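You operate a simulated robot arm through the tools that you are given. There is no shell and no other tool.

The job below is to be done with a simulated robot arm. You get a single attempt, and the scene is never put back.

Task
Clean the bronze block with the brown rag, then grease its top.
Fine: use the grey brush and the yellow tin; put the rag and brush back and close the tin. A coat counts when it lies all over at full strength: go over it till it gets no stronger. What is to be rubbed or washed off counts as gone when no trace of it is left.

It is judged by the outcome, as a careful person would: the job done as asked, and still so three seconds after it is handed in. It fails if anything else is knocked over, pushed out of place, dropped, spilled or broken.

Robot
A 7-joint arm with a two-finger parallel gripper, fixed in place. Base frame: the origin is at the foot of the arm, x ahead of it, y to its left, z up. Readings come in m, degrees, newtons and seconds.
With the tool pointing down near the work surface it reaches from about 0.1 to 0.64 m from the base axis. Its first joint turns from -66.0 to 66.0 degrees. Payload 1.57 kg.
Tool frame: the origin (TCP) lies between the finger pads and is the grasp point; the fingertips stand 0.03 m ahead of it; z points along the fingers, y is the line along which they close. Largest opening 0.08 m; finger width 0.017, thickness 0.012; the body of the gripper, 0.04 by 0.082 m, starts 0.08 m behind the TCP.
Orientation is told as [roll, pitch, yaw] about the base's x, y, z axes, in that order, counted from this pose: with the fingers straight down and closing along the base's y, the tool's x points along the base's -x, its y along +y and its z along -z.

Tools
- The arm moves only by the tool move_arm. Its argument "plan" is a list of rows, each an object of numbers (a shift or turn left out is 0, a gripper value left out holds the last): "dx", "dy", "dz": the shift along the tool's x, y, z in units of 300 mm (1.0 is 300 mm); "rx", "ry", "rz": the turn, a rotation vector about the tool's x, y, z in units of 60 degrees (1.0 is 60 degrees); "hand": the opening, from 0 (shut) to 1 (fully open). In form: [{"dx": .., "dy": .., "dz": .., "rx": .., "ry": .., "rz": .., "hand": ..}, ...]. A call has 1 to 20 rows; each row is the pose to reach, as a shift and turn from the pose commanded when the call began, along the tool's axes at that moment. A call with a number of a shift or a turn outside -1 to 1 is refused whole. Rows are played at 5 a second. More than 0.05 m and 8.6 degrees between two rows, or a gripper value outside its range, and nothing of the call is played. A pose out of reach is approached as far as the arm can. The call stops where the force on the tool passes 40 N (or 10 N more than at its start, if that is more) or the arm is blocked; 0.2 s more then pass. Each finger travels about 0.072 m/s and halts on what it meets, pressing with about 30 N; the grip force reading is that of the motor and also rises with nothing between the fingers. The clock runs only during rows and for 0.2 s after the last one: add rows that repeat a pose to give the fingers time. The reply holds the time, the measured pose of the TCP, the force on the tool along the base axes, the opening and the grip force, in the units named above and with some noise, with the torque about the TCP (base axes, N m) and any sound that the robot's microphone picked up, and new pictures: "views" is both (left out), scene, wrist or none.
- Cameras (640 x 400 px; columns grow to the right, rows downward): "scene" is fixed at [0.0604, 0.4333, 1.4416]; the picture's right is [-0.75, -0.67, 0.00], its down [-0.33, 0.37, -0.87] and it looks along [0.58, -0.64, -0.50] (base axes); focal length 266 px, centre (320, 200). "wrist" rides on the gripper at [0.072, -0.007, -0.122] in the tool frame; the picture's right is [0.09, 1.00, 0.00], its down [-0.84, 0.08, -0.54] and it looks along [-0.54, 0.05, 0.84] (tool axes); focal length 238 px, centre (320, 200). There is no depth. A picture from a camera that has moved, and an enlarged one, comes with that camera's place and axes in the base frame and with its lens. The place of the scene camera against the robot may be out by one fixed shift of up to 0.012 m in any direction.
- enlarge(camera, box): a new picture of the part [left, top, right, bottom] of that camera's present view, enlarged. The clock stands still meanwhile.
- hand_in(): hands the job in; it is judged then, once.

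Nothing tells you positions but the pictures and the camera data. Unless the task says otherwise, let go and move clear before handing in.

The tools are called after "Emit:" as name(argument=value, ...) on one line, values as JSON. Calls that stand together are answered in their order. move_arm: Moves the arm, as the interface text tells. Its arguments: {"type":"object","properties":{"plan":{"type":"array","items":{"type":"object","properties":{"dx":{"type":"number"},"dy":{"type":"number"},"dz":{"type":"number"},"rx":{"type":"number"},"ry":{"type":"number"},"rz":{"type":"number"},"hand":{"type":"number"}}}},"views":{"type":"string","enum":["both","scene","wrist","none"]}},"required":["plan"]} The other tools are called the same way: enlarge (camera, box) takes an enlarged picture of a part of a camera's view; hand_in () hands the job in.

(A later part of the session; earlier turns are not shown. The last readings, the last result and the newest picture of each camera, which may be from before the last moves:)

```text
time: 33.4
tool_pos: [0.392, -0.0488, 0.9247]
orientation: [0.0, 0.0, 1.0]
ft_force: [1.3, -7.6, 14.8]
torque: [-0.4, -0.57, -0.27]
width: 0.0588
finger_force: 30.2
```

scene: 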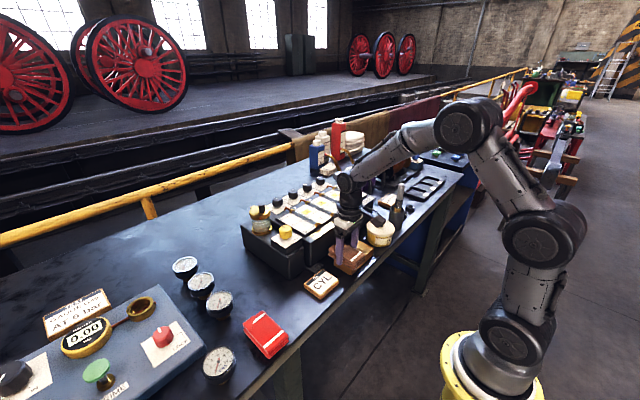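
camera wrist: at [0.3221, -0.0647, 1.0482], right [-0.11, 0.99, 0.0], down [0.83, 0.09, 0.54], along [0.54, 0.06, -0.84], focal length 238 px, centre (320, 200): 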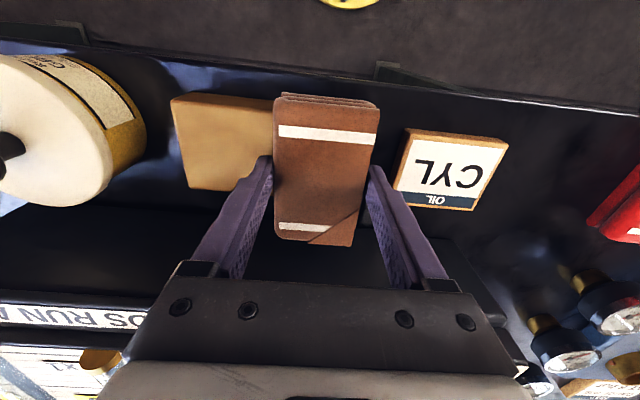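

I lift the rag straight up, carry it back above its original place and look at the block on the way.

Emit:
move_arm(plan=[{"dz": -0.08, "hand": 0}, {"dz": -0.17}, {"dz": -0.2, "dy": 0.08, "dx": -0.005}, {"dz": -0.2, "dy": 0.2, "dx": -0.013, "rz": -0.01}, {"dz": -0.2, "dy": 0.32, "dx": -0.02, "rz": -0.02}, {"dz": -0.2, "dy": 0.44, "dx": -0.028, "rz": -0.03}, {"dz": -0.2, "dy": 0.55, "dx": -0.035, "rz": -0.045}, {"dz": -0.2, "dy": 0.648, "dx": -0.041, "rz": -0.06}, {"dz": -0.2, "dy": 0.648, "dx": -0.041, "rz": -0.06}, {"dz": -0.2, "dy": 0.648, "dx": -0.041, "rz": -0.06}], views="both")

Emit:
enlarge(camera="scene", box=[325, 230, 385, 280])

Emit:
enlarge(camera="scene", box=[250, 220, 350, 310])

Emit:
enlarge(camera="wrist", box=[0, 0, 200, 140])

```text
time: 35.6
tool_pos: [0.4048, 0.1444, 0.9857]
orientation: [0.1, 0.0, 4.6]
ft_force: [0.2, -0.4, -1.4]
torque: [-0.04, -0.01, -0.03]
width: 0.0591
finger_force: 30.2
camera wrist: at [0.3341, 0.1331, 1.107], right [-0.17, 0.99, 0.0], down [0.83, 0.14, 0.54], along [0.53, 0.09, -0.84], focal length 238 px, centre (320, 200)
```

scene: 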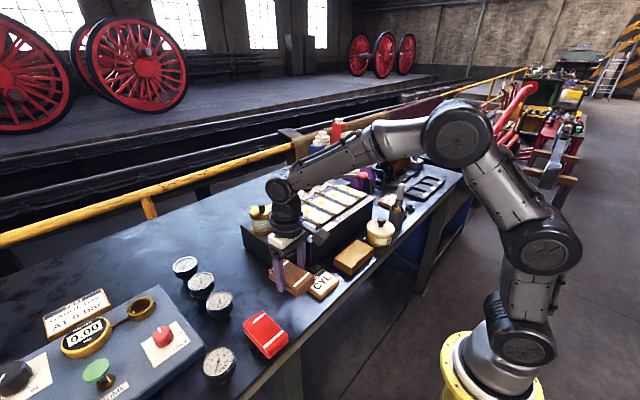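
wrist: 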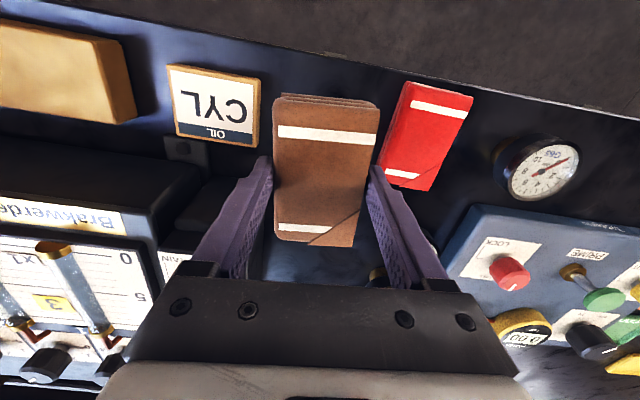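

```text
8.00 times, centred on (355, 255) of scene
camera zoom: at [0.0604, 0.4333, 1.4416], right [-0.75, -0.67, 0.0], down [-0.33, 0.37, -0.87], along [0.58, -0.64, -0.5], focal length 2126 px, centre (40, -240)
```

zoom: 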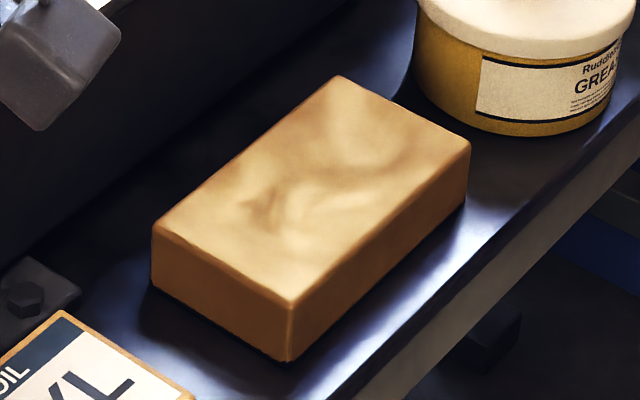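

```text
4.44 times, centred on (300, 265) of scene
camera zoom: at [0.0604, 0.4333, 1.4416], right [-0.75, -0.67, 0.0], down [-0.33, 0.37, -0.87], along [0.58, -0.64, -0.5], focal length 1181 px, centre (409, -89)
```

zoom: 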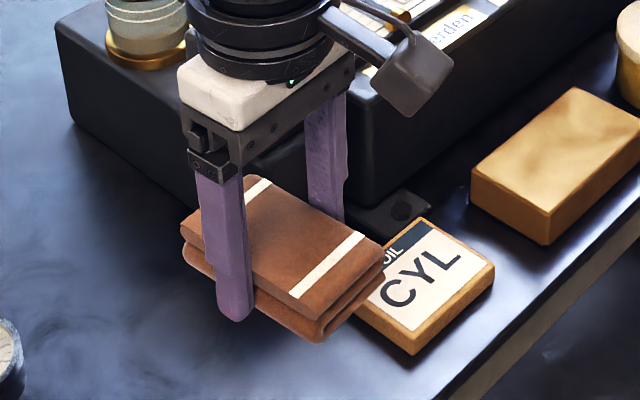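

```text
2.86 times, centred on (100, 70) of wrist
camera zoom: at [0.3341, 0.1331, 1.107], right [-0.17, 0.99, 0.0], down [0.83, 0.14, 0.54], along [0.53, 0.09, -0.84], focal length 681 px, centre (949, 571)
```

zoom: 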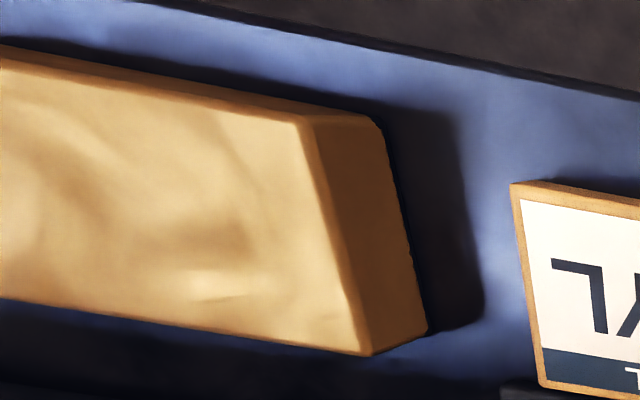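

The block looks clean, but there are faint swirls. I zoom in more to decide whether they are the metal's own figure or a residue.

Emit:
enlarge(camera="scene", box=[332, 236, 376, 272])

Emit:
enlarge(camera="scene", box=[355, 200, 415, 250])

```text
11.11 times, centred on (354, 254) of scene
camera zoom: at [0.0604, 0.4333, 1.4416], right [-0.75, -0.67, 0.0], down [-0.33, 0.37, -0.87], along [0.58, -0.64, -0.5], focal length 2953 px, centre (-58, -400)
```

zoom: 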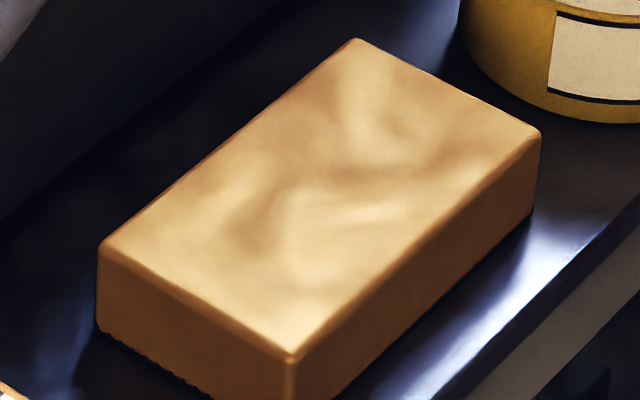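

```text
8.00 times, centred on (385, 225) of scene
camera zoom: at [0.0604, 0.4333, 1.4416], right [-0.75, -0.67, 0.0], down [-0.33, 0.37, -0.87], along [0.58, -0.64, -0.5], focal length 2126 px, centre (-200, 0)
```

zoom: 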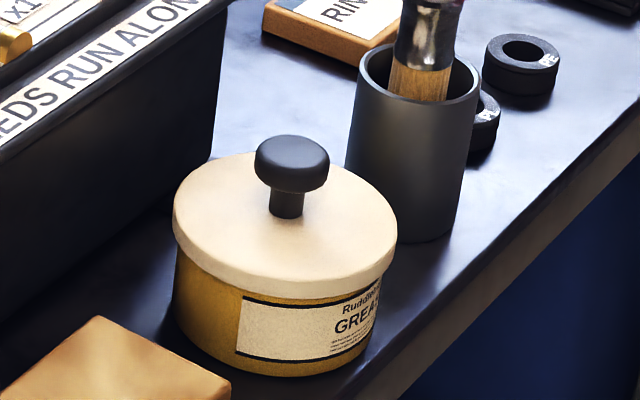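

These look like soft reflections in the metal, but to be certain no trace is left I make another set of passes and compare the look afterwards.

Emit:
move_arm(plan=[{"dx": 0.013, "dy": -0.11, "rz": 0.01, "hand": 0}, {"dx": 0.027, "dy": -0.23, "rz": 0.02}, {"dx": 0.041, "dy": -0.35, "rz": 0.03}, {"dx": 0.055, "dy": -0.47, "rz": 0.04}, {"dx": 0.069, "dy": -0.59, "rz": 0.05}, {"dx": 0.083, "dy": -0.7, "rz": 0.06}, {"dx": 0.0976, "dy": -0.796, "rz": 0.06}, {"dx": 0.0976, "dy": -0.796, "dz": 0.1, "rz": 0.06}, {"dx": 0.0976, "dy": -0.796, "dz": 0.17, "rz": 0.06}, {"dx": 0.0976, "dy": -0.796, "dz": 0.187, "rz": 0.06}, {"dx": 0.0976, "dy": -0.796, "dz": 0.193, "rz": 0.06}, {"dx": 0.0976, "dy": -0.796, "dz": 0.197, "rz": 0.06}, {"dx": 0.0976, "dy": -0.796, "dz": 0.197, "rz": 0.06}], views="none")

```text
time: 38.4
tool_pos: [0.3908, -0.0929, 0.9255]
orientation: [0.0, -0.1, 1.0]
ft_force: [-0.3, 0.1, 2.2]
torque: [0.04, -0.06, 0.04]
width: 0.059
finger_force: 30.3
```

Light contact again. I press about 1 mm more and rub over the entire top twice.

Emit:
move_arm(plan=[{"dz": 0.0033, "hand": 0}, {"dy": -0.03, "dz": 0.004}, {"dy": -0.06, "dz": 0.004}, {"dy": -0.09, "dz": 0.004}, {"dy": -0.115, "dz": 0.004}, {"dy": -0.09, "dz": 0.004}, {"dy": -0.06, "dz": 0.004}, {"dy": -0.03, "dz": 0.004}, {"dy": 0, "dz": 0.004}, {"dy": 0.03, "dz": 0.004}, {"dy": 0.06, "dz": 0.004}, {"dy": 0.09, "dz": 0.004}, {"dy": 0.12, "dz": 0.004}, {"dy": 0.145, "dz": 0.004}, {"dy": 0.12, "dz": 0.004}, {"dy": 0.09, "dz": 0.004}, {"dy": 0.06, "dz": 0.004}, {"dy": 0.03, "dz": 0.004}, {"dy": 0.0, "dz": 0.004}], views="none")

Emit:
move_arm(plan=[{"dy": -0.03, "dx": 0.02, "hand": 0}, {"dy": -0.06, "dx": 0.03}, {"dy": -0.09, "dx": 0.03}, {"dy": -0.115, "dx": 0.03}, {"dy": -0.115, "dx": 0.0}, {"dy": -0.115, "dx": -0.03}, {"dy": -0.09, "dx": -0.03}, {"dy": -0.06, "dx": -0.03}, {"dy": -0.03, "dx": -0.03}, {"dy": 0, "dx": -0.03}, {"dy": 0.03, "dx": -0.03}, {"dy": 0.06, "dx": -0.03}, {"dy": 0.09, "dx": -0.03}, {"dy": 0.12, "dx": -0.03}, {"dy": 0.145, "dx": 0.0}, {"dy": 0.12, "dx": 0.03}, {"dy": 0.09, "dx": 0.03}, {"dy": 0.06, "dx": 0.03}, {"dy": 0.03, "dx": 0.02}, {"dy": 0.0, "dx": 0.0}], views="none")

```text
time: 42.4
tool_pos: [0.3897, -0.095, 0.9251]
orientation: [0.1, -0.1, 1.0]
ft_force: [-0.2, 5.0, 8.6]
torque: [0.11, -0.13, 0.09]
width: 0.0591
finger_force: 29.8
```

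```text
time: 46.6
tool_pos: [0.3911, -0.0929, 0.9261]
orientation: [0.0, 0.2, 1.0]
ft_force: [-1.5, 2.6, 7.8]
torque: [0.06, -0.18, 0.11]
width: 0.0589
finger_force: 29.9
```

Now I lift, carry the rag back above its place and compare the block's look.

Emit:
move_arm(plan=[{"dz": -0.08, "hand": 0}, {"dz": -0.17}, {"dz": -0.2, "dy": 0.11, "dx": -0.006}, {"dz": -0.2, "dy": 0.24, "dx": -0.014, "rz": -0.01}, {"dz": -0.2, "dy": 0.37, "dx": -0.022, "rz": -0.02}, {"dz": -0.2, "dy": 0.5, "dx": -0.03, "rz": -0.03}, {"dz": -0.2, "dy": 0.63, "dx": -0.038, "rz": -0.045}, {"dz": -0.2, "dy": 0.74, "dx": -0.046, "rz": -0.06}, {"dz": -0.2, "dy": 0.8, "dx": -0.049, "rz": -0.06}, {"dz": -0.2, "dy": 0.8, "dx": -0.049, "rz": -0.06}, {"dz": -0.2, "dy": 0.8, "dx": -0.049, "rz": -0.06}], views="wrist")

Emit:
enlarge(camera="scene", box=[332, 236, 376, 272])

Emit:
enlarge(camera="scene", box=[250, 220, 350, 310])

```text
time: 49.0
tool_pos: [0.4056, 0.1456, 0.9847]
orientation: [0.0, 0.0, 4.6]
ft_force: [-0.1, 0.0, -0.7]
torque: [-0.02, 0.0, -0.06]
width: 0.0593
finger_force: 29.9
camera wrist: at [0.3338, 0.1333, 1.1068], right [-0.17, 0.99, 0.0], down [0.83, 0.14, 0.54], along [0.53, 0.09, -0.84], focal length 238 px, centre (320, 200)
```

wrist: 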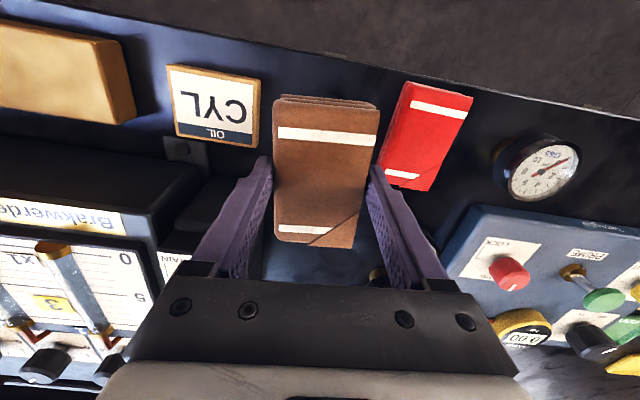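

```text
11.11 times, centred on (354, 254) of scene
camera zoom: at [0.0604, 0.4333, 1.4416], right [-0.75, -0.67, 0.0], down [-0.33, 0.37, -0.87], along [0.58, -0.64, -0.5], focal length 2953 px, centre (-58, -400)
```

zoom: 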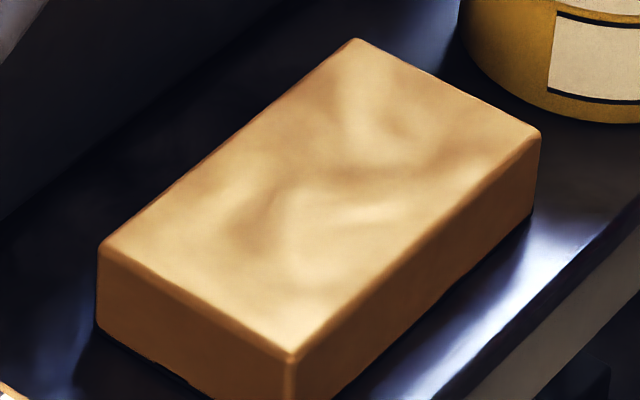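

```text
4.44 times, centred on (300, 265) of scene
camera zoom: at [0.0604, 0.4333, 1.4416], right [-0.75, -0.67, 0.0], down [-0.33, 0.37, -0.87], along [0.58, -0.64, -0.5], focal length 1181 px, centre (409, -89)
```

zoom: 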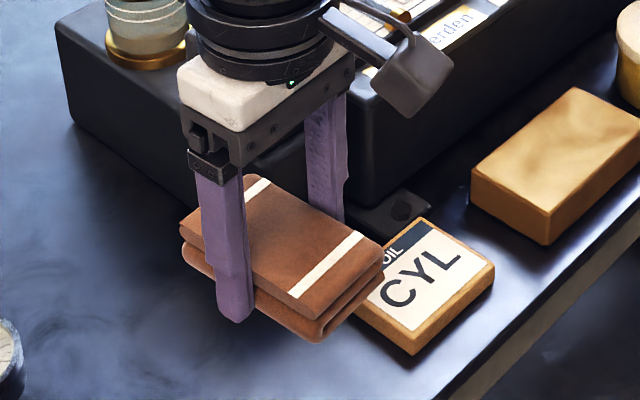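

No change from more rubbing, so the swirls are just the metal; the block is clean and unmoved. Next I lower the rag back to its place, stopping just above the table to check alignment.

Emit:
move_arm(plan=[{"dz": 0.07, "hand": 0}, {"dz": 0.14}, {"dz": 0.2}, {"dz": 0.25}, {"dz": 0.275}, {"dz": 0.275}, {"dz": 0.275}], views="none")

Emit:
enlarge(camera="scene", box=[265, 280, 325, 330])

```text
time: 50.6
tool_pos: [0.4039, 0.1451, 0.9017]
orientation: [0.0, 0.0, 4.6]
ft_force: [-1.5, 0.1, -0.9]
torque: [0.02, -0.01, 0.03]
width: 0.0589
finger_force: 30.4
```

```text
8.00 times, centred on (295, 305) of scene
camera zoom: at [0.0604, 0.4333, 1.4416], right [-0.75, -0.67, 0.0], down [-0.33, 0.37, -0.87], along [0.58, -0.64, -0.5], focal length 2126 px, centre (520, -640)
```

zoom: 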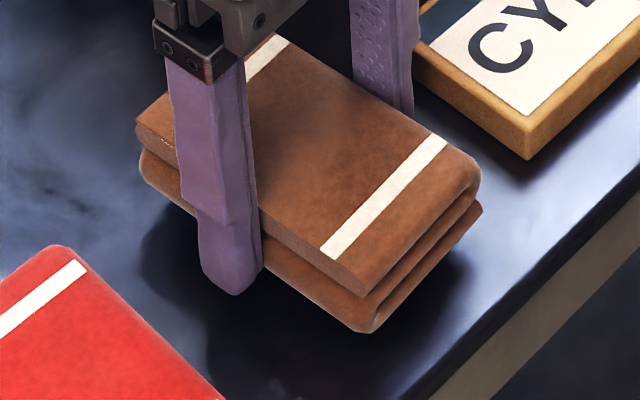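

The rag is about 8-10 mm above the table, roughly 2 mm left of where it first lay. I correct by 2 mm and lower to contact.

Emit:
move_arm(plan=[{"dz": 0.01, "dy": -0.004, "hand": 0}, {"dz": 0.015, "dy": -0.007}, {"dz": 0.02, "dy": -0.007}, {"dz": 0.0235, "dy": -0.007}, {"dz": 0.0235, "dy": -0.007}], views="none")

Emit:
enlarge(camera="scene", box=[265, 280, 325, 330])

```text
time: 51.8
tool_pos: [0.4022, 0.1437, 0.8941]
orientation: [0.0, -0.1, 4.6]
ft_force: [-0.1, 0.3, 0.2]
torque: [-0.02, -0.02, -0.03]
width: 0.0591
finger_force: 29.7
```

```text
8.00 times, centred on (295, 305) of scene
camera zoom: at [0.0604, 0.4333, 1.4416], right [-0.75, -0.67, 0.0], down [-0.33, 0.37, -0.87], along [0.58, -0.64, -0.5], focal length 2126 px, centre (520, -640)
```

zoom: 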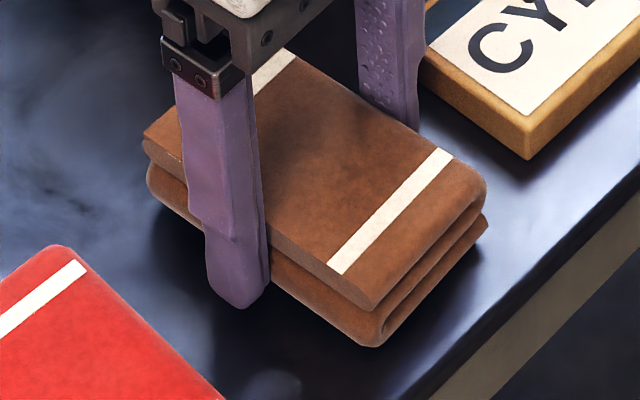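

Still about 3 mm above the table; I lower the last bit.

Emit:
move_arm(plan=[{"dz": 0.0033, "hand": 0}, {"dz": 0.0067}, {"dz": 0.01}, {"dz": 0.01}, {"dz": 0.01}], views="none")

Emit:
enlarge(camera="scene", box=[265, 280, 325, 330])

```text
time: 53.0
tool_pos: [0.4009, 0.1441, 0.8926]
orientation: [0.0, 0.1, 4.5]
ft_force: [-3.0, -0.8, 6.4]
torque: [-0.04, 0.2, 0.03]
width: 0.0591
finger_force: 30.0
```

```text
8.00 times, centred on (295, 305) of scene
camera zoom: at [0.0602, 0.4333, 1.4416], right [-0.75, -0.67, 0.0], down [-0.33, 0.37, -0.87], along [0.58, -0.64, -0.5], focal length 2126 px, centre (520, -640)
```

zoom: 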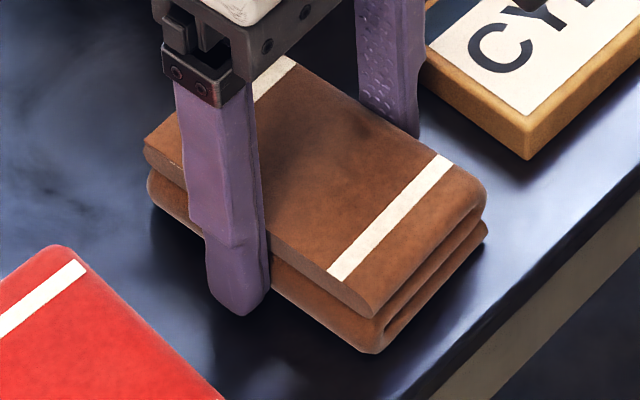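

The rag rests on the table at its original spot. I open the fingers and rise clear.

Emit:
move_arm(plan=[{"hand": 0.8}, {"hand": 0.9}, {"hand": 0.9}, {"dz": -0.05, "hand": 0.9}, {"dz": -0.12}, {"dz": -0.22}, {"dz": -0.35}, {"dz": -0.45}, {"dz": -0.45}], views="both")

Emit:
enlarge(camera="scene", box=[265, 280, 325, 330])

```text
time: 55.0
tool_pos: [0.401, 0.1459, 1.0282]
orientation: [0.1, 0.0, 4.6]
ft_force: [0.2, -0.9, 0.0]
torque: [-0.03, 0.03, 0.02]
width: 0.0719
finger_force: 0.0
camera wrist: at [0.3289, 0.1344, 1.1493], right [-0.17, 0.99, 0.0], down [0.83, 0.14, 0.54], along [0.53, 0.09, -0.84], focal length 238 px, centre (320, 200)
```

scene: 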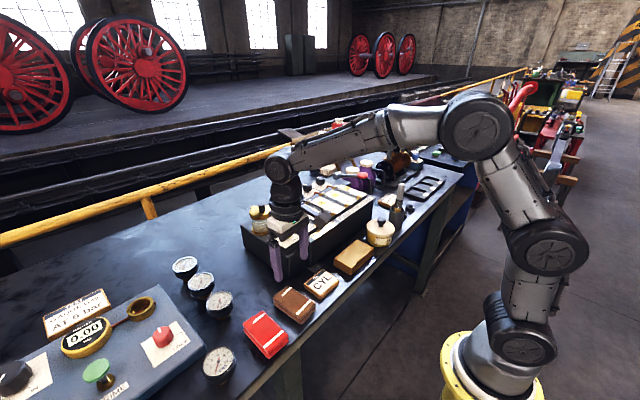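
wrist: 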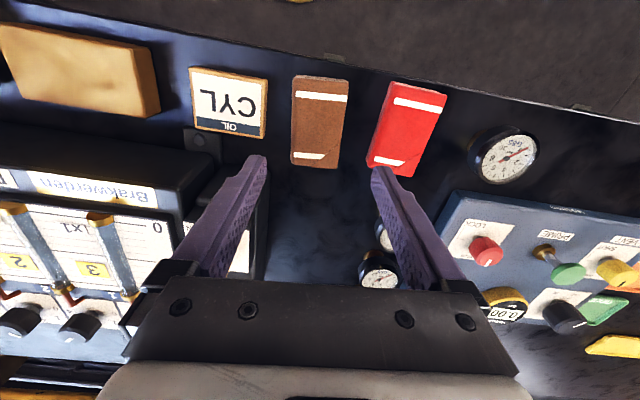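

```text
8.00 times, centred on (295, 305) of scene
camera zoom: at [0.0604, 0.4333, 1.4416], right [-0.75, -0.67, 0.0], down [-0.33, 0.37, -0.87], along [0.58, -0.64, -0.5], focal length 2126 px, centre (520, -640)
```

zoom: 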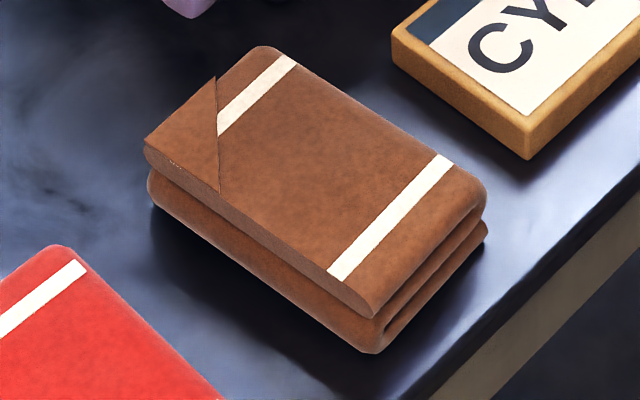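

The rag is back where it lay. Next I move at a safe height towards the grease tin for a closer look at the tin, the knob and the brush cup.

Emit:
move_arm(plan=[{"dx": 0.01, "dy": -0.1, "dz": -0.05, "hand": 0.9}, {"dx": 0.022, "dy": -0.22, "dz": -0.1, "rz": 0.01}, {"dx": 0.034, "dy": -0.34, "dz": -0.133, "rz": 0.03}, {"dx": 0.045, "dy": -0.46, "dz": -0.133, "rz": 0.05}, {"dx": 0.057, "dy": -0.58, "dz": -0.133, "rz": 0.06}, {"dx": 0.068, "dy": -0.7, "dz": -0.133, "rz": 0.077}, {"dx": 0.08, "dy": -0.82, "dz": -0.133, "rz": 0.077}, {"dx": 0.09, "dy": -0.92, "dz": -0.133, "rz": 0.077}, {"dx": 0.094, "dy": -0.963, "dz": -0.133, "rz": 0.077}, {"dx": 0.094, "dy": -0.963, "dz": -0.133, "rz": 0.077}], views="wrist")

Emit:
enlarge(camera="wrist", box=[0, 0, 320, 200])

Emit:
enlarge(camera="scene", box=[360, 160, 440, 240])

```text
time: 57.2
tool_pos: [0.3961, -0.149, 1.0672]
orientation: [0.0, 0.0, 0.1]
ft_force: [0.3, -0.1, -0.6]
torque: [-0.02, 0.02, 0.04]
width: 0.072
finger_force: 0.1
camera wrist: at [0.3244, -0.1551, 1.1894], right [-0.09, 1.0, 0.0], down [0.84, 0.08, 0.54], along [0.54, 0.05, -0.84], focal length 238 px, centre (320, 200)
```

wrist: 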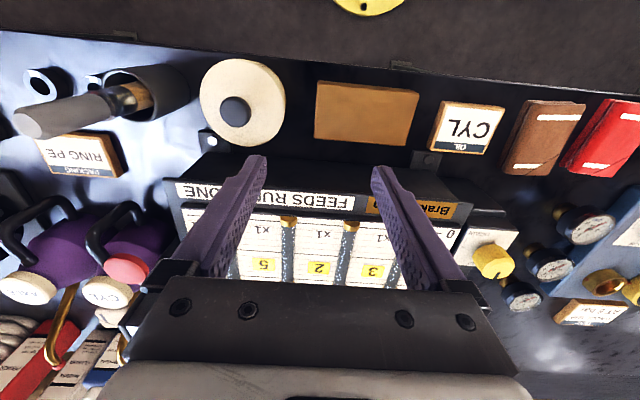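

```text
2.00 times, centred on (160, 100) of wrist
camera zoom: at [0.3244, -0.1551, 1.1894], right [-0.09, 1.0, 0.0], down [0.84, 0.08, 0.54], along [0.54, 0.05, -0.84], focal length 477 px, centre (640, 400)
```

zoom: 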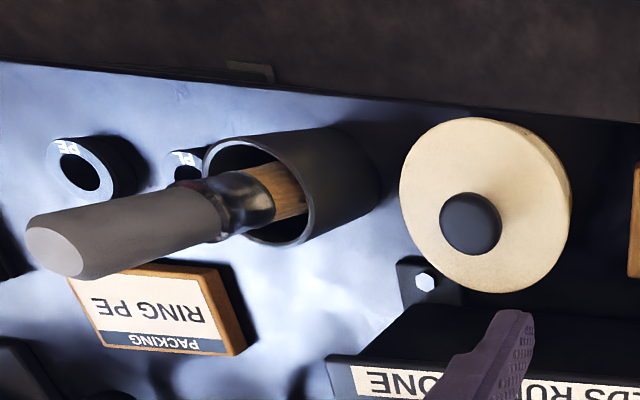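

```text
5.00 times, centred on (400, 200) of scene
camera zoom: at [0.0604, 0.4333, 1.4416], right [-0.75, -0.67, 0.0], down [-0.33, 0.37, -0.87], along [0.58, -0.64, -0.5], focal length 1329 px, centre (-80, 200)
```

zoom: 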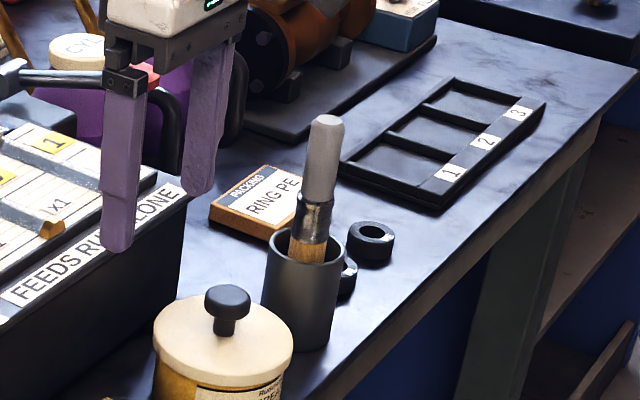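

The tin lid's knob top is at about (0.387, -0.236, 0.94), the brush handle top about (0.387, -0.347, 1.026) in a cup whose rim is near z 0.94. I move above the knob.

Emit:
move_arm(plan=[{"dx": 0.011, "dy": -0.1, "dz": 0.03, "hand": 0.8}, {"dx": 0.023, "dy": -0.2, "dz": 0.06}, {"dx": 0.034, "dy": -0.288, "dz": 0.1}, {"dx": 0.034, "dy": -0.288, "dz": 0.16}, {"dx": 0.034, "dy": -0.288, "dz": 0.2}, {"dx": 0.034, "dy": -0.288, "dz": 0.2}], views="wrist")

Emit:
enlarge(camera="wrist", box=[180, 40, 460, 240])

Emit:
enlarge(camera="scene", box=[350, 190, 420, 250])

```text
time: 58.6
tool_pos: [0.3873, -0.2343, 1.0067]
orientation: [0.0, 0.0, -0.1]
ft_force: [0.2, -0.4, -0.9]
torque: [-0.01, -0.01, -0.03]
width: 0.0642
finger_force: 0.1
camera wrist: at [0.3155, -0.2395, 1.1291], right [-0.09, 1.0, 0.0], down [0.84, 0.08, 0.54], along [0.54, 0.05, -0.84], focal length 238 px, centre (320, 200)
```

wrist: 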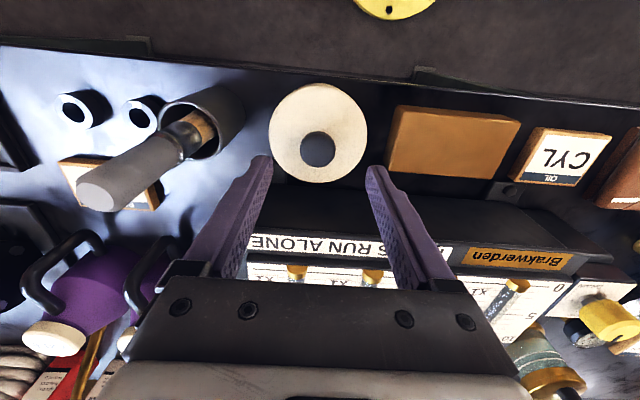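

```text
2.00 times, centred on (320, 140) of wrist
camera zoom: at [0.3155, -0.2395, 1.1291], right [-0.09, 1.0, 0.0], down [0.84, 0.08, 0.54], along [0.54, 0.05, -0.84], focal length 477 px, centre (320, 320)
```

zoom: 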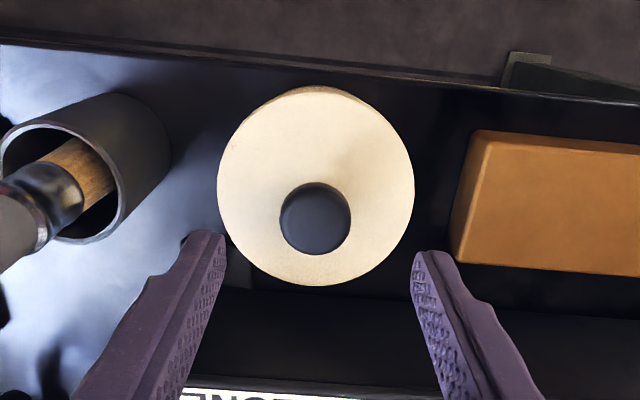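

```text
6.67 times, centred on (385, 220) of scene
camera zoom: at [0.0604, 0.4333, 1.4416], right [-0.75, -0.67, 0.0], down [-0.33, 0.37, -0.87], along [0.58, -0.64, -0.5], focal length 1772 px, centre (-113, 67)
```

zoom: 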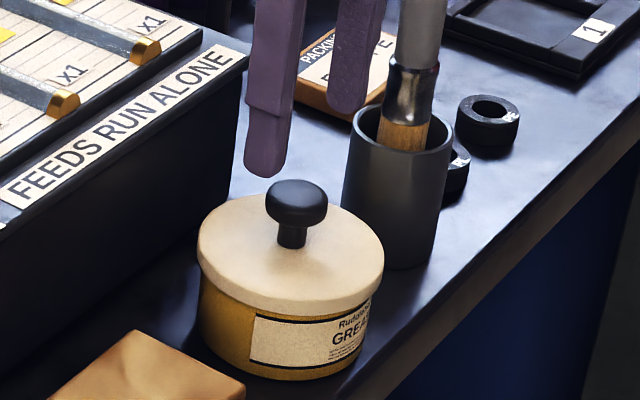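

The knob sits centred between the fingers. I lower so the pads surround the knob cap with tips just above the lid, then close.

Emit:
move_arm(plan=[{"dx": -0.003, "dz": 0.06, "hand": 0.8}, {"dx": -0.003, "dz": 0.12}, {"dx": -0.003, "dz": 0.16}, {"dx": -0.003, "dz": 0.18}, {"dx": -0.003, "dz": 0.18}], views="wrist")

Emit:
enlarge(camera="scene", box=[350, 190, 420, 250])

Emit:
enlarge(camera="wrist", box=[180, 40, 460, 240])

```text
time: 59.8
tool_pos: [0.3877, -0.2321, 0.9521]
orientation: [0.1, 0.0, -0.1]
ft_force: [0.0, 0.3, 0.5]
torque: [-0.03, 0.01, 0.03]
width: 0.0641
finger_force: 0.1
camera wrist: at [0.3163, -0.2387, 1.0742], right [-0.09, 1.0, 0.0], down [0.84, 0.08, 0.54], along [0.54, 0.05, -0.84], focal length 238 px, centre (320, 200)
```

wrist: 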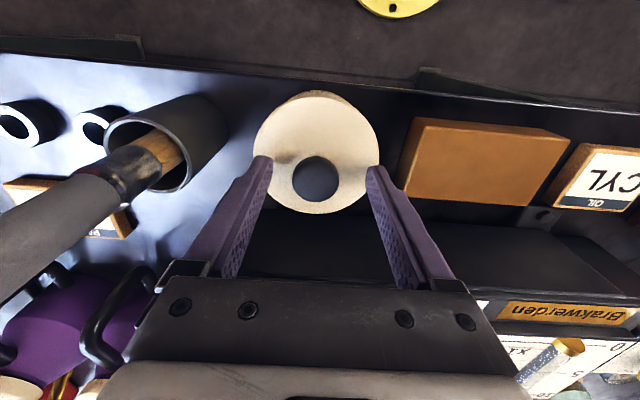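

```text
6.67 times, centred on (385, 220) of scene
camera zoom: at [0.0604, 0.4333, 1.4416], right [-0.75, -0.67, 0.0], down [-0.33, 0.37, -0.87], along [0.58, -0.64, -0.5], focal length 1772 px, centre (-113, 67)
```

zoom: 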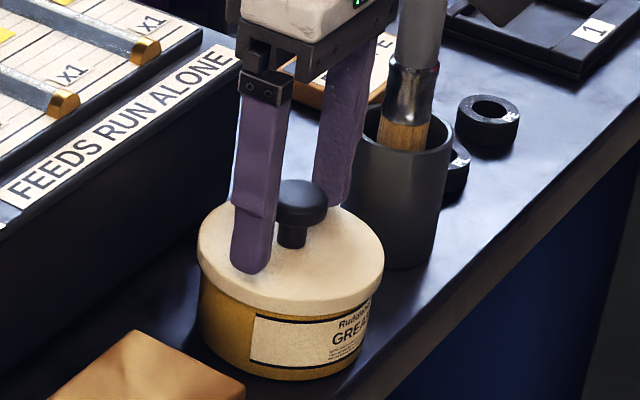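

```text
2.00 times, centred on (320, 140) of wrist
camera zoom: at [0.3163, -0.2387, 1.0742], right [-0.09, 1.0, 0.0], down [0.84, 0.08, 0.54], along [0.54, 0.05, -0.84], focal length 477 px, centre (320, 320)
```

zoom: 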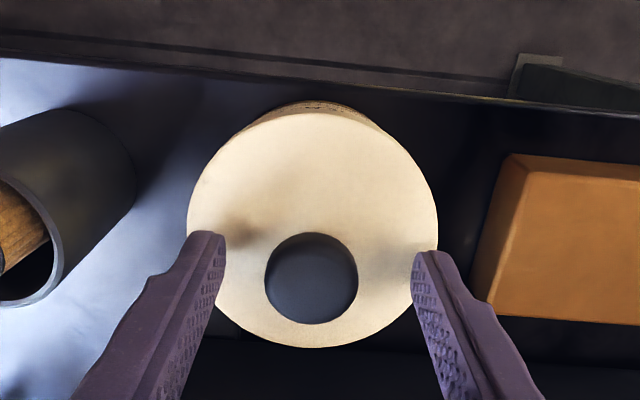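

The knob is within the pads' reach. I nudge 1 mm and close on it.

Emit:
move_arm(plan=[{"dx": -0.004, "dy": -0.004, "hand": 0.8}, {"dx": -0.004, "dy": -0.004, "hand": 0.55}, {"dx": -0.004, "dy": -0.004, "hand": 0.42}, {"dx": -0.004, "dy": -0.004, "hand": 0.35}, {"dx": -0.004, "dy": -0.004, "hand": 0.2}, {"dx": -0.004, "dy": -0.004, "hand": 0.0}, {"dx": -0.004, "dy": -0.004, "hand": 0.0}], views="wrist")

Emit:
enlarge(camera="scene", box=[350, 190, 420, 250])

```text
time: 61.4
tool_pos: [0.3894, -0.2339, 0.9532]
orientation: [0.0, 0.0, -0.1]
ft_force: [0.8, 0.3, -0.3]
torque: [-0.02, 0.01, 0.0]
width: 0.0285
finger_force: 30.0
heard: snap
camera wrist: at [0.3171, -0.2407, 1.0752], right [-0.09, 1.0, 0.0], down [0.84, 0.08, 0.54], along [0.54, 0.05, -0.84], focal length 238 px, centre (320, 200)
```

wrist: 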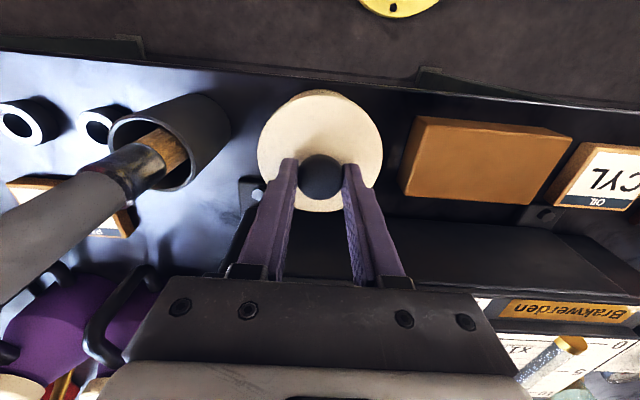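

```text
6.67 times, centred on (385, 220) of scene
camera zoom: at [0.0604, 0.4333, 1.4416], right [-0.75, -0.67, 0.0], down [-0.33, 0.37, -0.87], along [0.58, -0.64, -0.5], focal length 1772 px, centre (-113, 67)
```

zoom: 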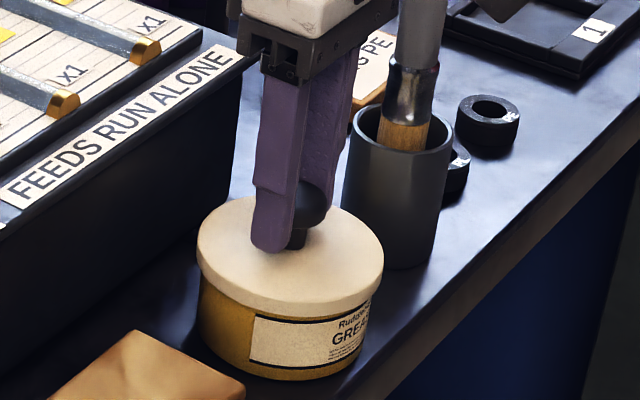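

The knob is gripped (28.5 mm) and a snap was heard, probably the lid unseating. I lift slowly straight up and check the lid comes alone.

Emit:
move_arm(plan=[{"dz": -0.01, "hand": 0}, {"dz": -0.02}, {"dz": -0.04}, {"dz": -0.06}, {"dz": -0.06}], views="wrist")

Emit:
enlarge(camera="scene", box=[350, 190, 420, 250])

```text
time: 62.6
tool_pos: [0.3874, -0.2335, 0.9716]
orientation: [0.0, 0.0, -0.1]
ft_force: [-0.5, -0.4, -0.2]
torque: [0.0, 0.0, 0.02]
width: 0.0284
finger_force: 30.1
camera wrist: at [0.3165, -0.2404, 1.0931], right [-0.09, 1.0, 0.0], down [0.84, 0.08, 0.54], along [0.54, 0.05, -0.84], focal length 238 px, centre (320, 200)
```

wrist: 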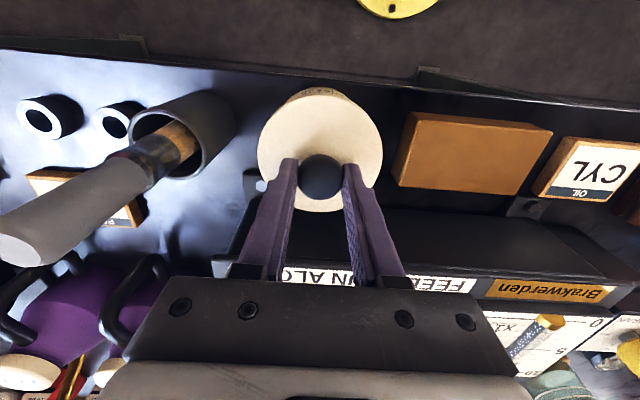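

```text
6.67 times, centred on (385, 220) of scene
camera zoom: at [0.0604, 0.4333, 1.4416], right [-0.75, -0.67, 0.0], down [-0.33, 0.37, -0.87], along [0.58, -0.64, -0.5], focal length 1772 px, centre (-113, 67)
```

zoom: 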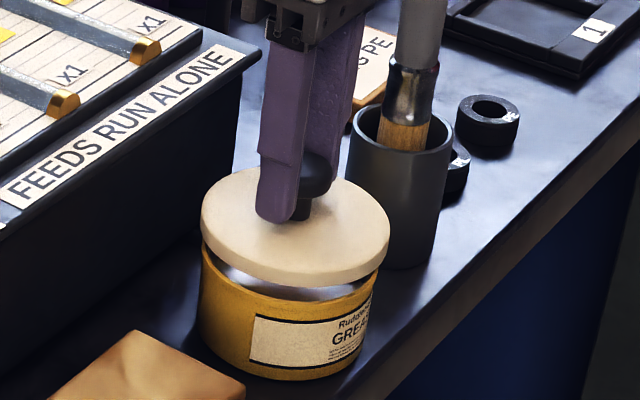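

The lid comes off cleanly and the tin stays. I carry the lid up and left to set it down on a free patch of table behind the rags at about (0.525, 0.155).

Emit:
move_arm(plan=[{"dz": -0.1, "hand": 0}, {"dz": -0.19}, {"dz": -0.19, "dy": 0.1}, {"dz": -0.19, "dy": 0.22}, {"dz": -0.19, "dy": 0.34}, {"dz": -0.19, "dy": 0.46}, {"dz": -0.19, "dy": 0.58}, {"dz": -0.19, "dy": 0.7}, {"dz": -0.19, "dy": 0.82}, {"dz": -0.19, "dy": 0.93}, {"dz": -0.19, "dy": 0.97}, {"dz": -0.19, "dy": 0.97}], views="both")

Emit:
enlarge(camera="scene", box=[350, 190, 420, 250])

Emit:
enlarge(camera="scene", box=[200, 240, 320, 330])

```text
time: 65.2
tool_pos: [0.3897, 0.0585, 1.0294]
orientation: [0.1, 0.1, -0.1]
ft_force: [0.1, 0.7, -1.2]
torque: [-0.01, 0.01, 0.01]
width: 0.0284
finger_force: 29.7
camera wrist: at [0.318, 0.0528, 1.1521], right [-0.09, 1.0, 0.0], down [0.84, 0.08, 0.54], along [0.54, 0.05, -0.84], focal length 238 px, centre (320, 200)
```

scene: 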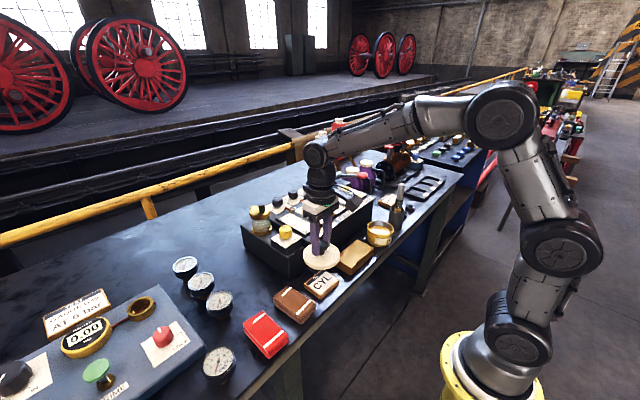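
wrist: 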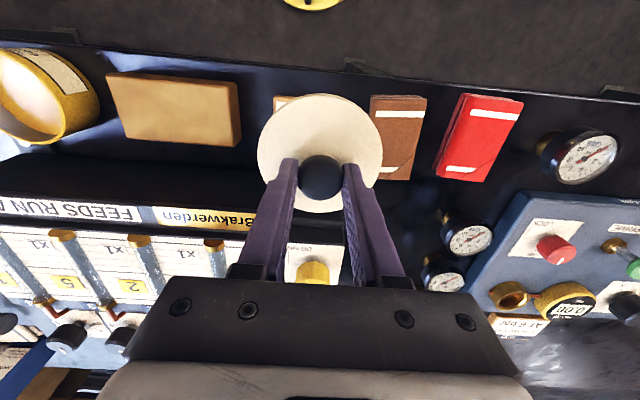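

```text
6.67 times, centred on (385, 220) of scene
camera zoom: at [0.0604, 0.4333, 1.4416], right [-0.75, -0.67, 0.0], down [-0.33, 0.37, -0.87], along [0.58, -0.64, -0.5], focal length 1772 px, centre (-113, 67)
```

zoom: 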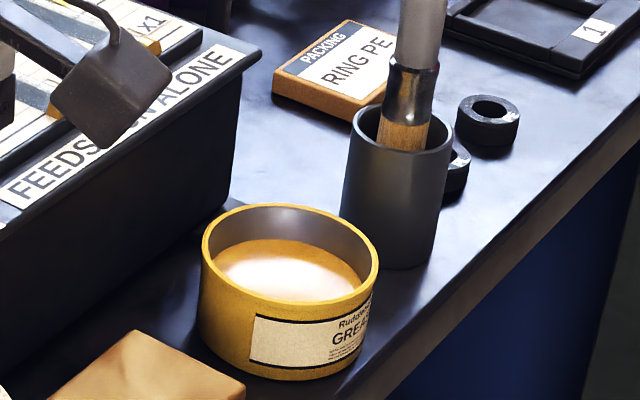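

```text
4.44 times, centred on (260, 285) of scene
camera zoom: at [0.0604, 0.4333, 1.4416], right [-0.75, -0.67, 0.0], down [-0.33, 0.37, -0.87], along [0.58, -0.64, -0.5], focal length 1181 px, centre (587, -178)
```

zoom: 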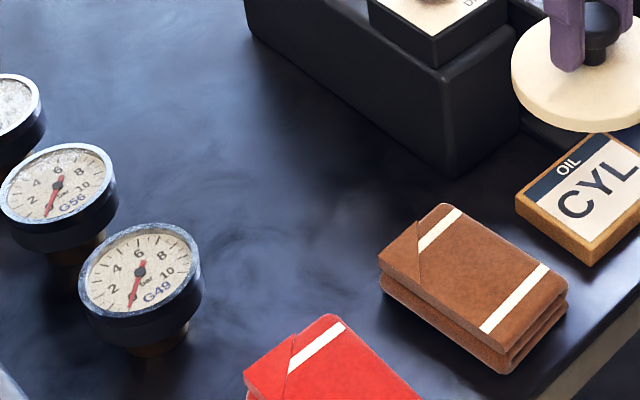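

The tin is open with the grease visible. I move left first, then forward over the free patch, then descend.

Emit:
move_arm(plan=[{"dy": 0.11, "hand": 0}, {"dy": 0.22}, {"dy": 0.325}, {"dx": -0.12, "dy": 0.325}, {"dx": -0.24, "dy": 0.325}, {"dx": -0.37, "dy": 0.325}, {"dx": -0.503, "dy": 0.325}, {"dx": -0.503, "dy": 0.325}, {"dx": -0.503, "dy": 0.325, "dz": 0.1}, {"dx": -0.503, "dy": 0.325, "dz": 0.2}, {"dx": -0.503, "dy": 0.325, "dz": 0.28}, {"dx": -0.503, "dy": 0.325, "dz": 0.34}, {"dx": -0.503, "dy": 0.325, "dz": 0.34}], views="both")

Emit:
enlarge(camera="scene", box=[200, 240, 320, 330])

```text
time: 68.0
tool_pos: [0.5427, 0.1544, 0.9266]
orientation: [0.0, -0.1, -0.1]
ft_force: [0.6, 0.2, -0.5]
torque: [-0.01, -0.02, 0.0]
width: 0.0281
finger_force: 29.7
camera wrist: at [0.4705, 0.1482, 1.0475], right [-0.09, 1.0, 0.0], down [0.84, 0.08, 0.54], along [0.54, 0.05, -0.84], focal length 238 px, centre (320, 200)
```

scene: 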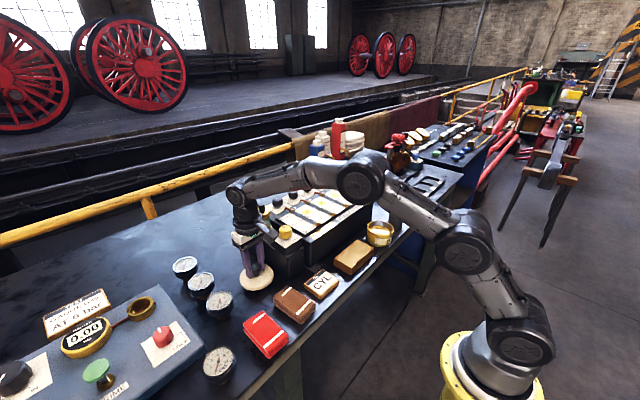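
wrist: 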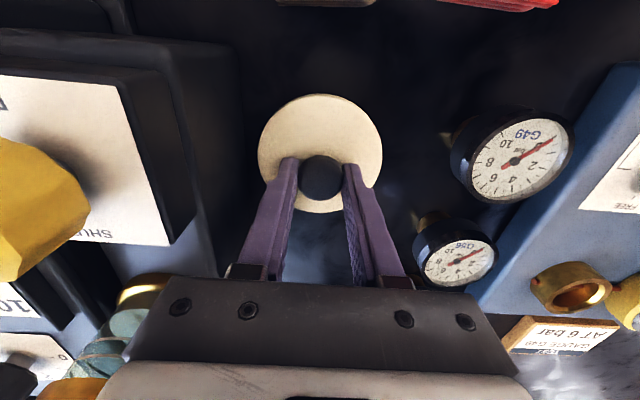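

```text
4.44 times, centred on (260, 285) of scene
camera zoom: at [0.0604, 0.4333, 1.4416], right [-0.75, -0.67, 0.0], down [-0.33, 0.37, -0.87], along [0.58, -0.64, -0.5], focal length 1181 px, centre (587, -178)
```

zoom: 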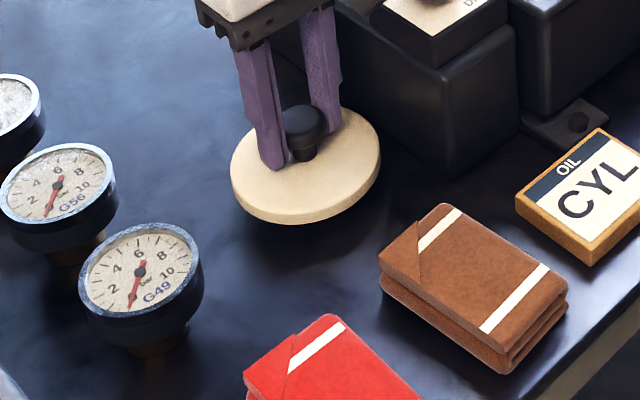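

The lid hangs above a free patch. I lower to just above the table, then feel for contact.

Emit:
move_arm(plan=[{"dz": 0.015, "hand": 0}, {"dz": 0.03}, {"dz": 0.04}, {"dz": 0.04}, {"dz": 0.0433}, {"dz": 0.0467}, {"dz": 0.0467}], views="none")

Emit:
enlarge(camera="scene", box=[220, 240, 300, 300])

```text
time: 69.6
tool_pos: [0.5419, 0.154, 0.9114]
orientation: [0.0, 0.0, -0.1]
ft_force: [0.0, 0.5, -0.9]
torque: [-0.06, -0.02, -0.01]
width: 0.0284
finger_force: 29.8
```

```text
6.67 times, centred on (260, 270) of scene
camera zoom: at [0.0604, 0.4333, 1.4416], right [-0.75, -0.67, 0.0], down [-0.33, 0.37, -0.87], along [0.58, -0.64, -0.5], focal length 1772 px, centre (720, -267)
```

zoom: 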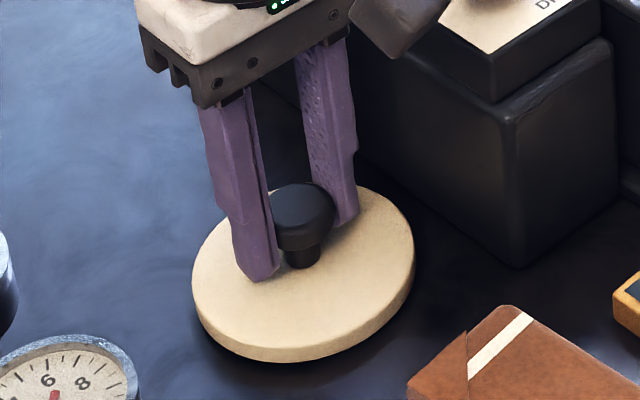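

Nearly on the table; I continue in 1 mm steps.

Emit:
move_arm(plan=[{"dz": 0.0033, "hand": 0}, {"dz": 0.0067}, {"dz": 0.01}, {"dz": 0.01}], views="none")

```text
time: 70.6
tool_pos: [0.5407, 0.154, 0.9083]
orientation: [0.0, 0.0, -0.1]
ft_force: [0.7, 0.3, -0.5]
torque: [0.01, -0.01, 0.01]
width: 0.0286
finger_force: 29.8
```

No contact yet; another 3 mm.

Emit:
move_arm(plan=[{"dz": 0.0033, "hand": 0}, {"dz": 0.0067}, {"dz": 0.01}, {"dz": 0.01}], views="none")

Emit:
enlarge(camera="scene", box=[220, 240, 300, 300])

```text
time: 71.6
tool_pos: [0.541, 0.1554, 0.9071]
orientation: [0.1, -0.1, -0.1]
ft_force: [-5.1, -1.4, 11.1]
torque: [-0.01, 0.25, 0.0]
width: 0.0284
finger_force: 29.7
```

```text
6.67 times, centred on (260, 270) of scene
camera zoom: at [0.0601, 0.4332, 1.4416], right [-0.75, -0.67, 0.0], down [-0.33, 0.37, -0.87], along [0.58, -0.64, -0.5], focal length 1772 px, centre (720, -267)
```

zoom: 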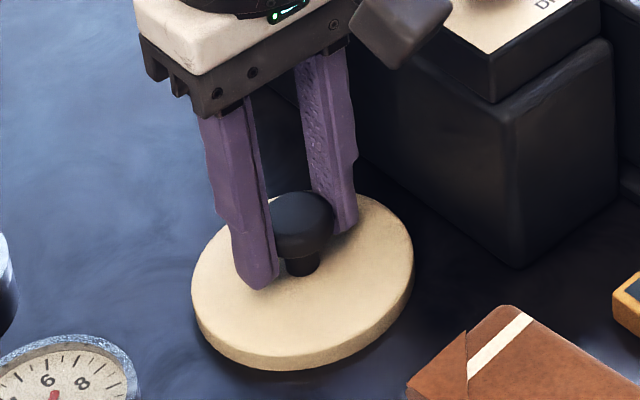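

The lid rests on the table. I ease off, open the fingers and rise clear.

Emit:
move_arm(plan=[{"dz": -0.004, "hand": 0}, {"dz": -0.004, "hand": 0.5}, {"dz": -0.004, "hand": 0.8}, {"dz": -0.004, "hand": 0.8}, {"dz": -0.06, "hand": 0.8}, {"dz": -0.15}, {"dz": -0.28}, {"dz": -0.42}, {"dz": -0.42}], views="both")

Emit:
enlarge(camera="scene", box=[220, 240, 300, 300])

```text
time: 73.6
tool_pos: [0.5406, 0.1515, 1.033]
orientation: [0.0, 0.0, -0.1]
ft_force: [-0.3, 0.7, -0.2]
torque: [-0.01, 0.04, 0.0]
width: 0.0638
finger_force: 0.0
camera wrist: at [0.4678, 0.1458, 1.1549], right [-0.09, 1.0, 0.0], down [0.84, 0.08, 0.54], along [0.54, 0.05, -0.84], focal length 238 px, centre (320, 200)
```

scene: 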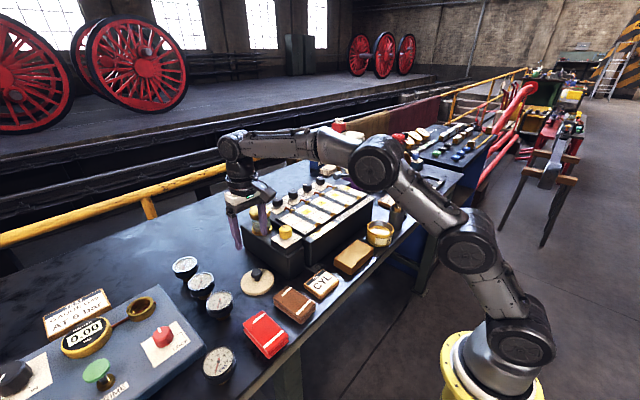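
wrist: 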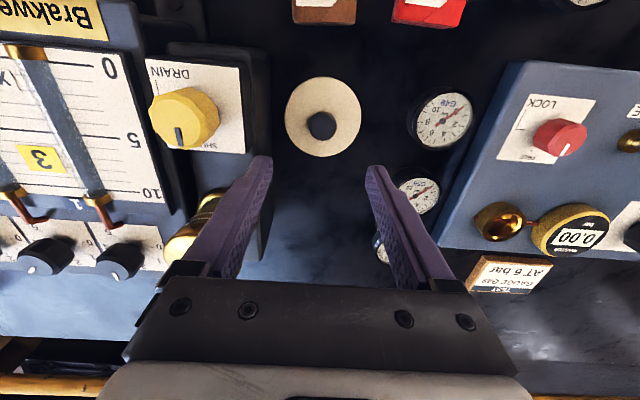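

```text
6.67 times, centred on (260, 270) of scene
camera zoom: at [0.0604, 0.4333, 1.4416], right [-0.75, -0.67, 0.0], down [-0.33, 0.37, -0.87], along [0.58, -0.64, -0.5], focal length 1772 px, centre (720, -267)
```

zoom: 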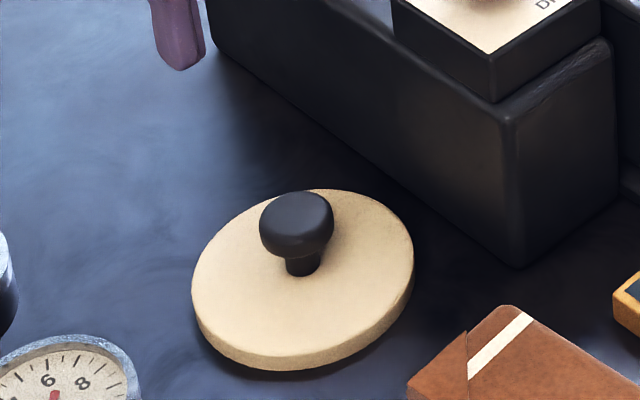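

The lid stands safely. Now I retreat and go high over towards the brush cup.

Emit:
move_arm(plan=[{"dx": 0.1, "dz": -0.06, "hand": 0.9}, {"dx": 0.22, "dz": -0.12}, {"dx": 0.34, "dz": -0.18}, {"dx": 0.46, "dz": -0.24}, {"dx": 0.51, "dz": -0.25, "dy": -0.08}, {"dx": 0.51, "dz": -0.25, "dy": -0.22}, {"dx": 0.51, "dz": -0.25, "dy": -0.36}, {"dx": 0.51, "dz": -0.25, "dy": -0.5}, {"dx": 0.51, "dz": -0.25, "dy": -0.64}, {"dx": 0.51, "dz": -0.25, "dy": -0.78}, {"dx": 0.51, "dz": -0.25, "dy": -0.92}, {"dx": 0.51, "dz": -0.25, "dy": -1.0}, {"dx": 0.51, "dz": -0.25, "dy": -1.0}], views="none")

```text
time: 76.4
tool_pos: [0.3881, -0.1478, 1.1074]
orientation: [0.0, 0.1, 0.0]
ft_force: [0.4, 0.6, 0.3]
torque: [0.01, 0.01, 0.03]
width: 0.0725
finger_force: 0.1
```

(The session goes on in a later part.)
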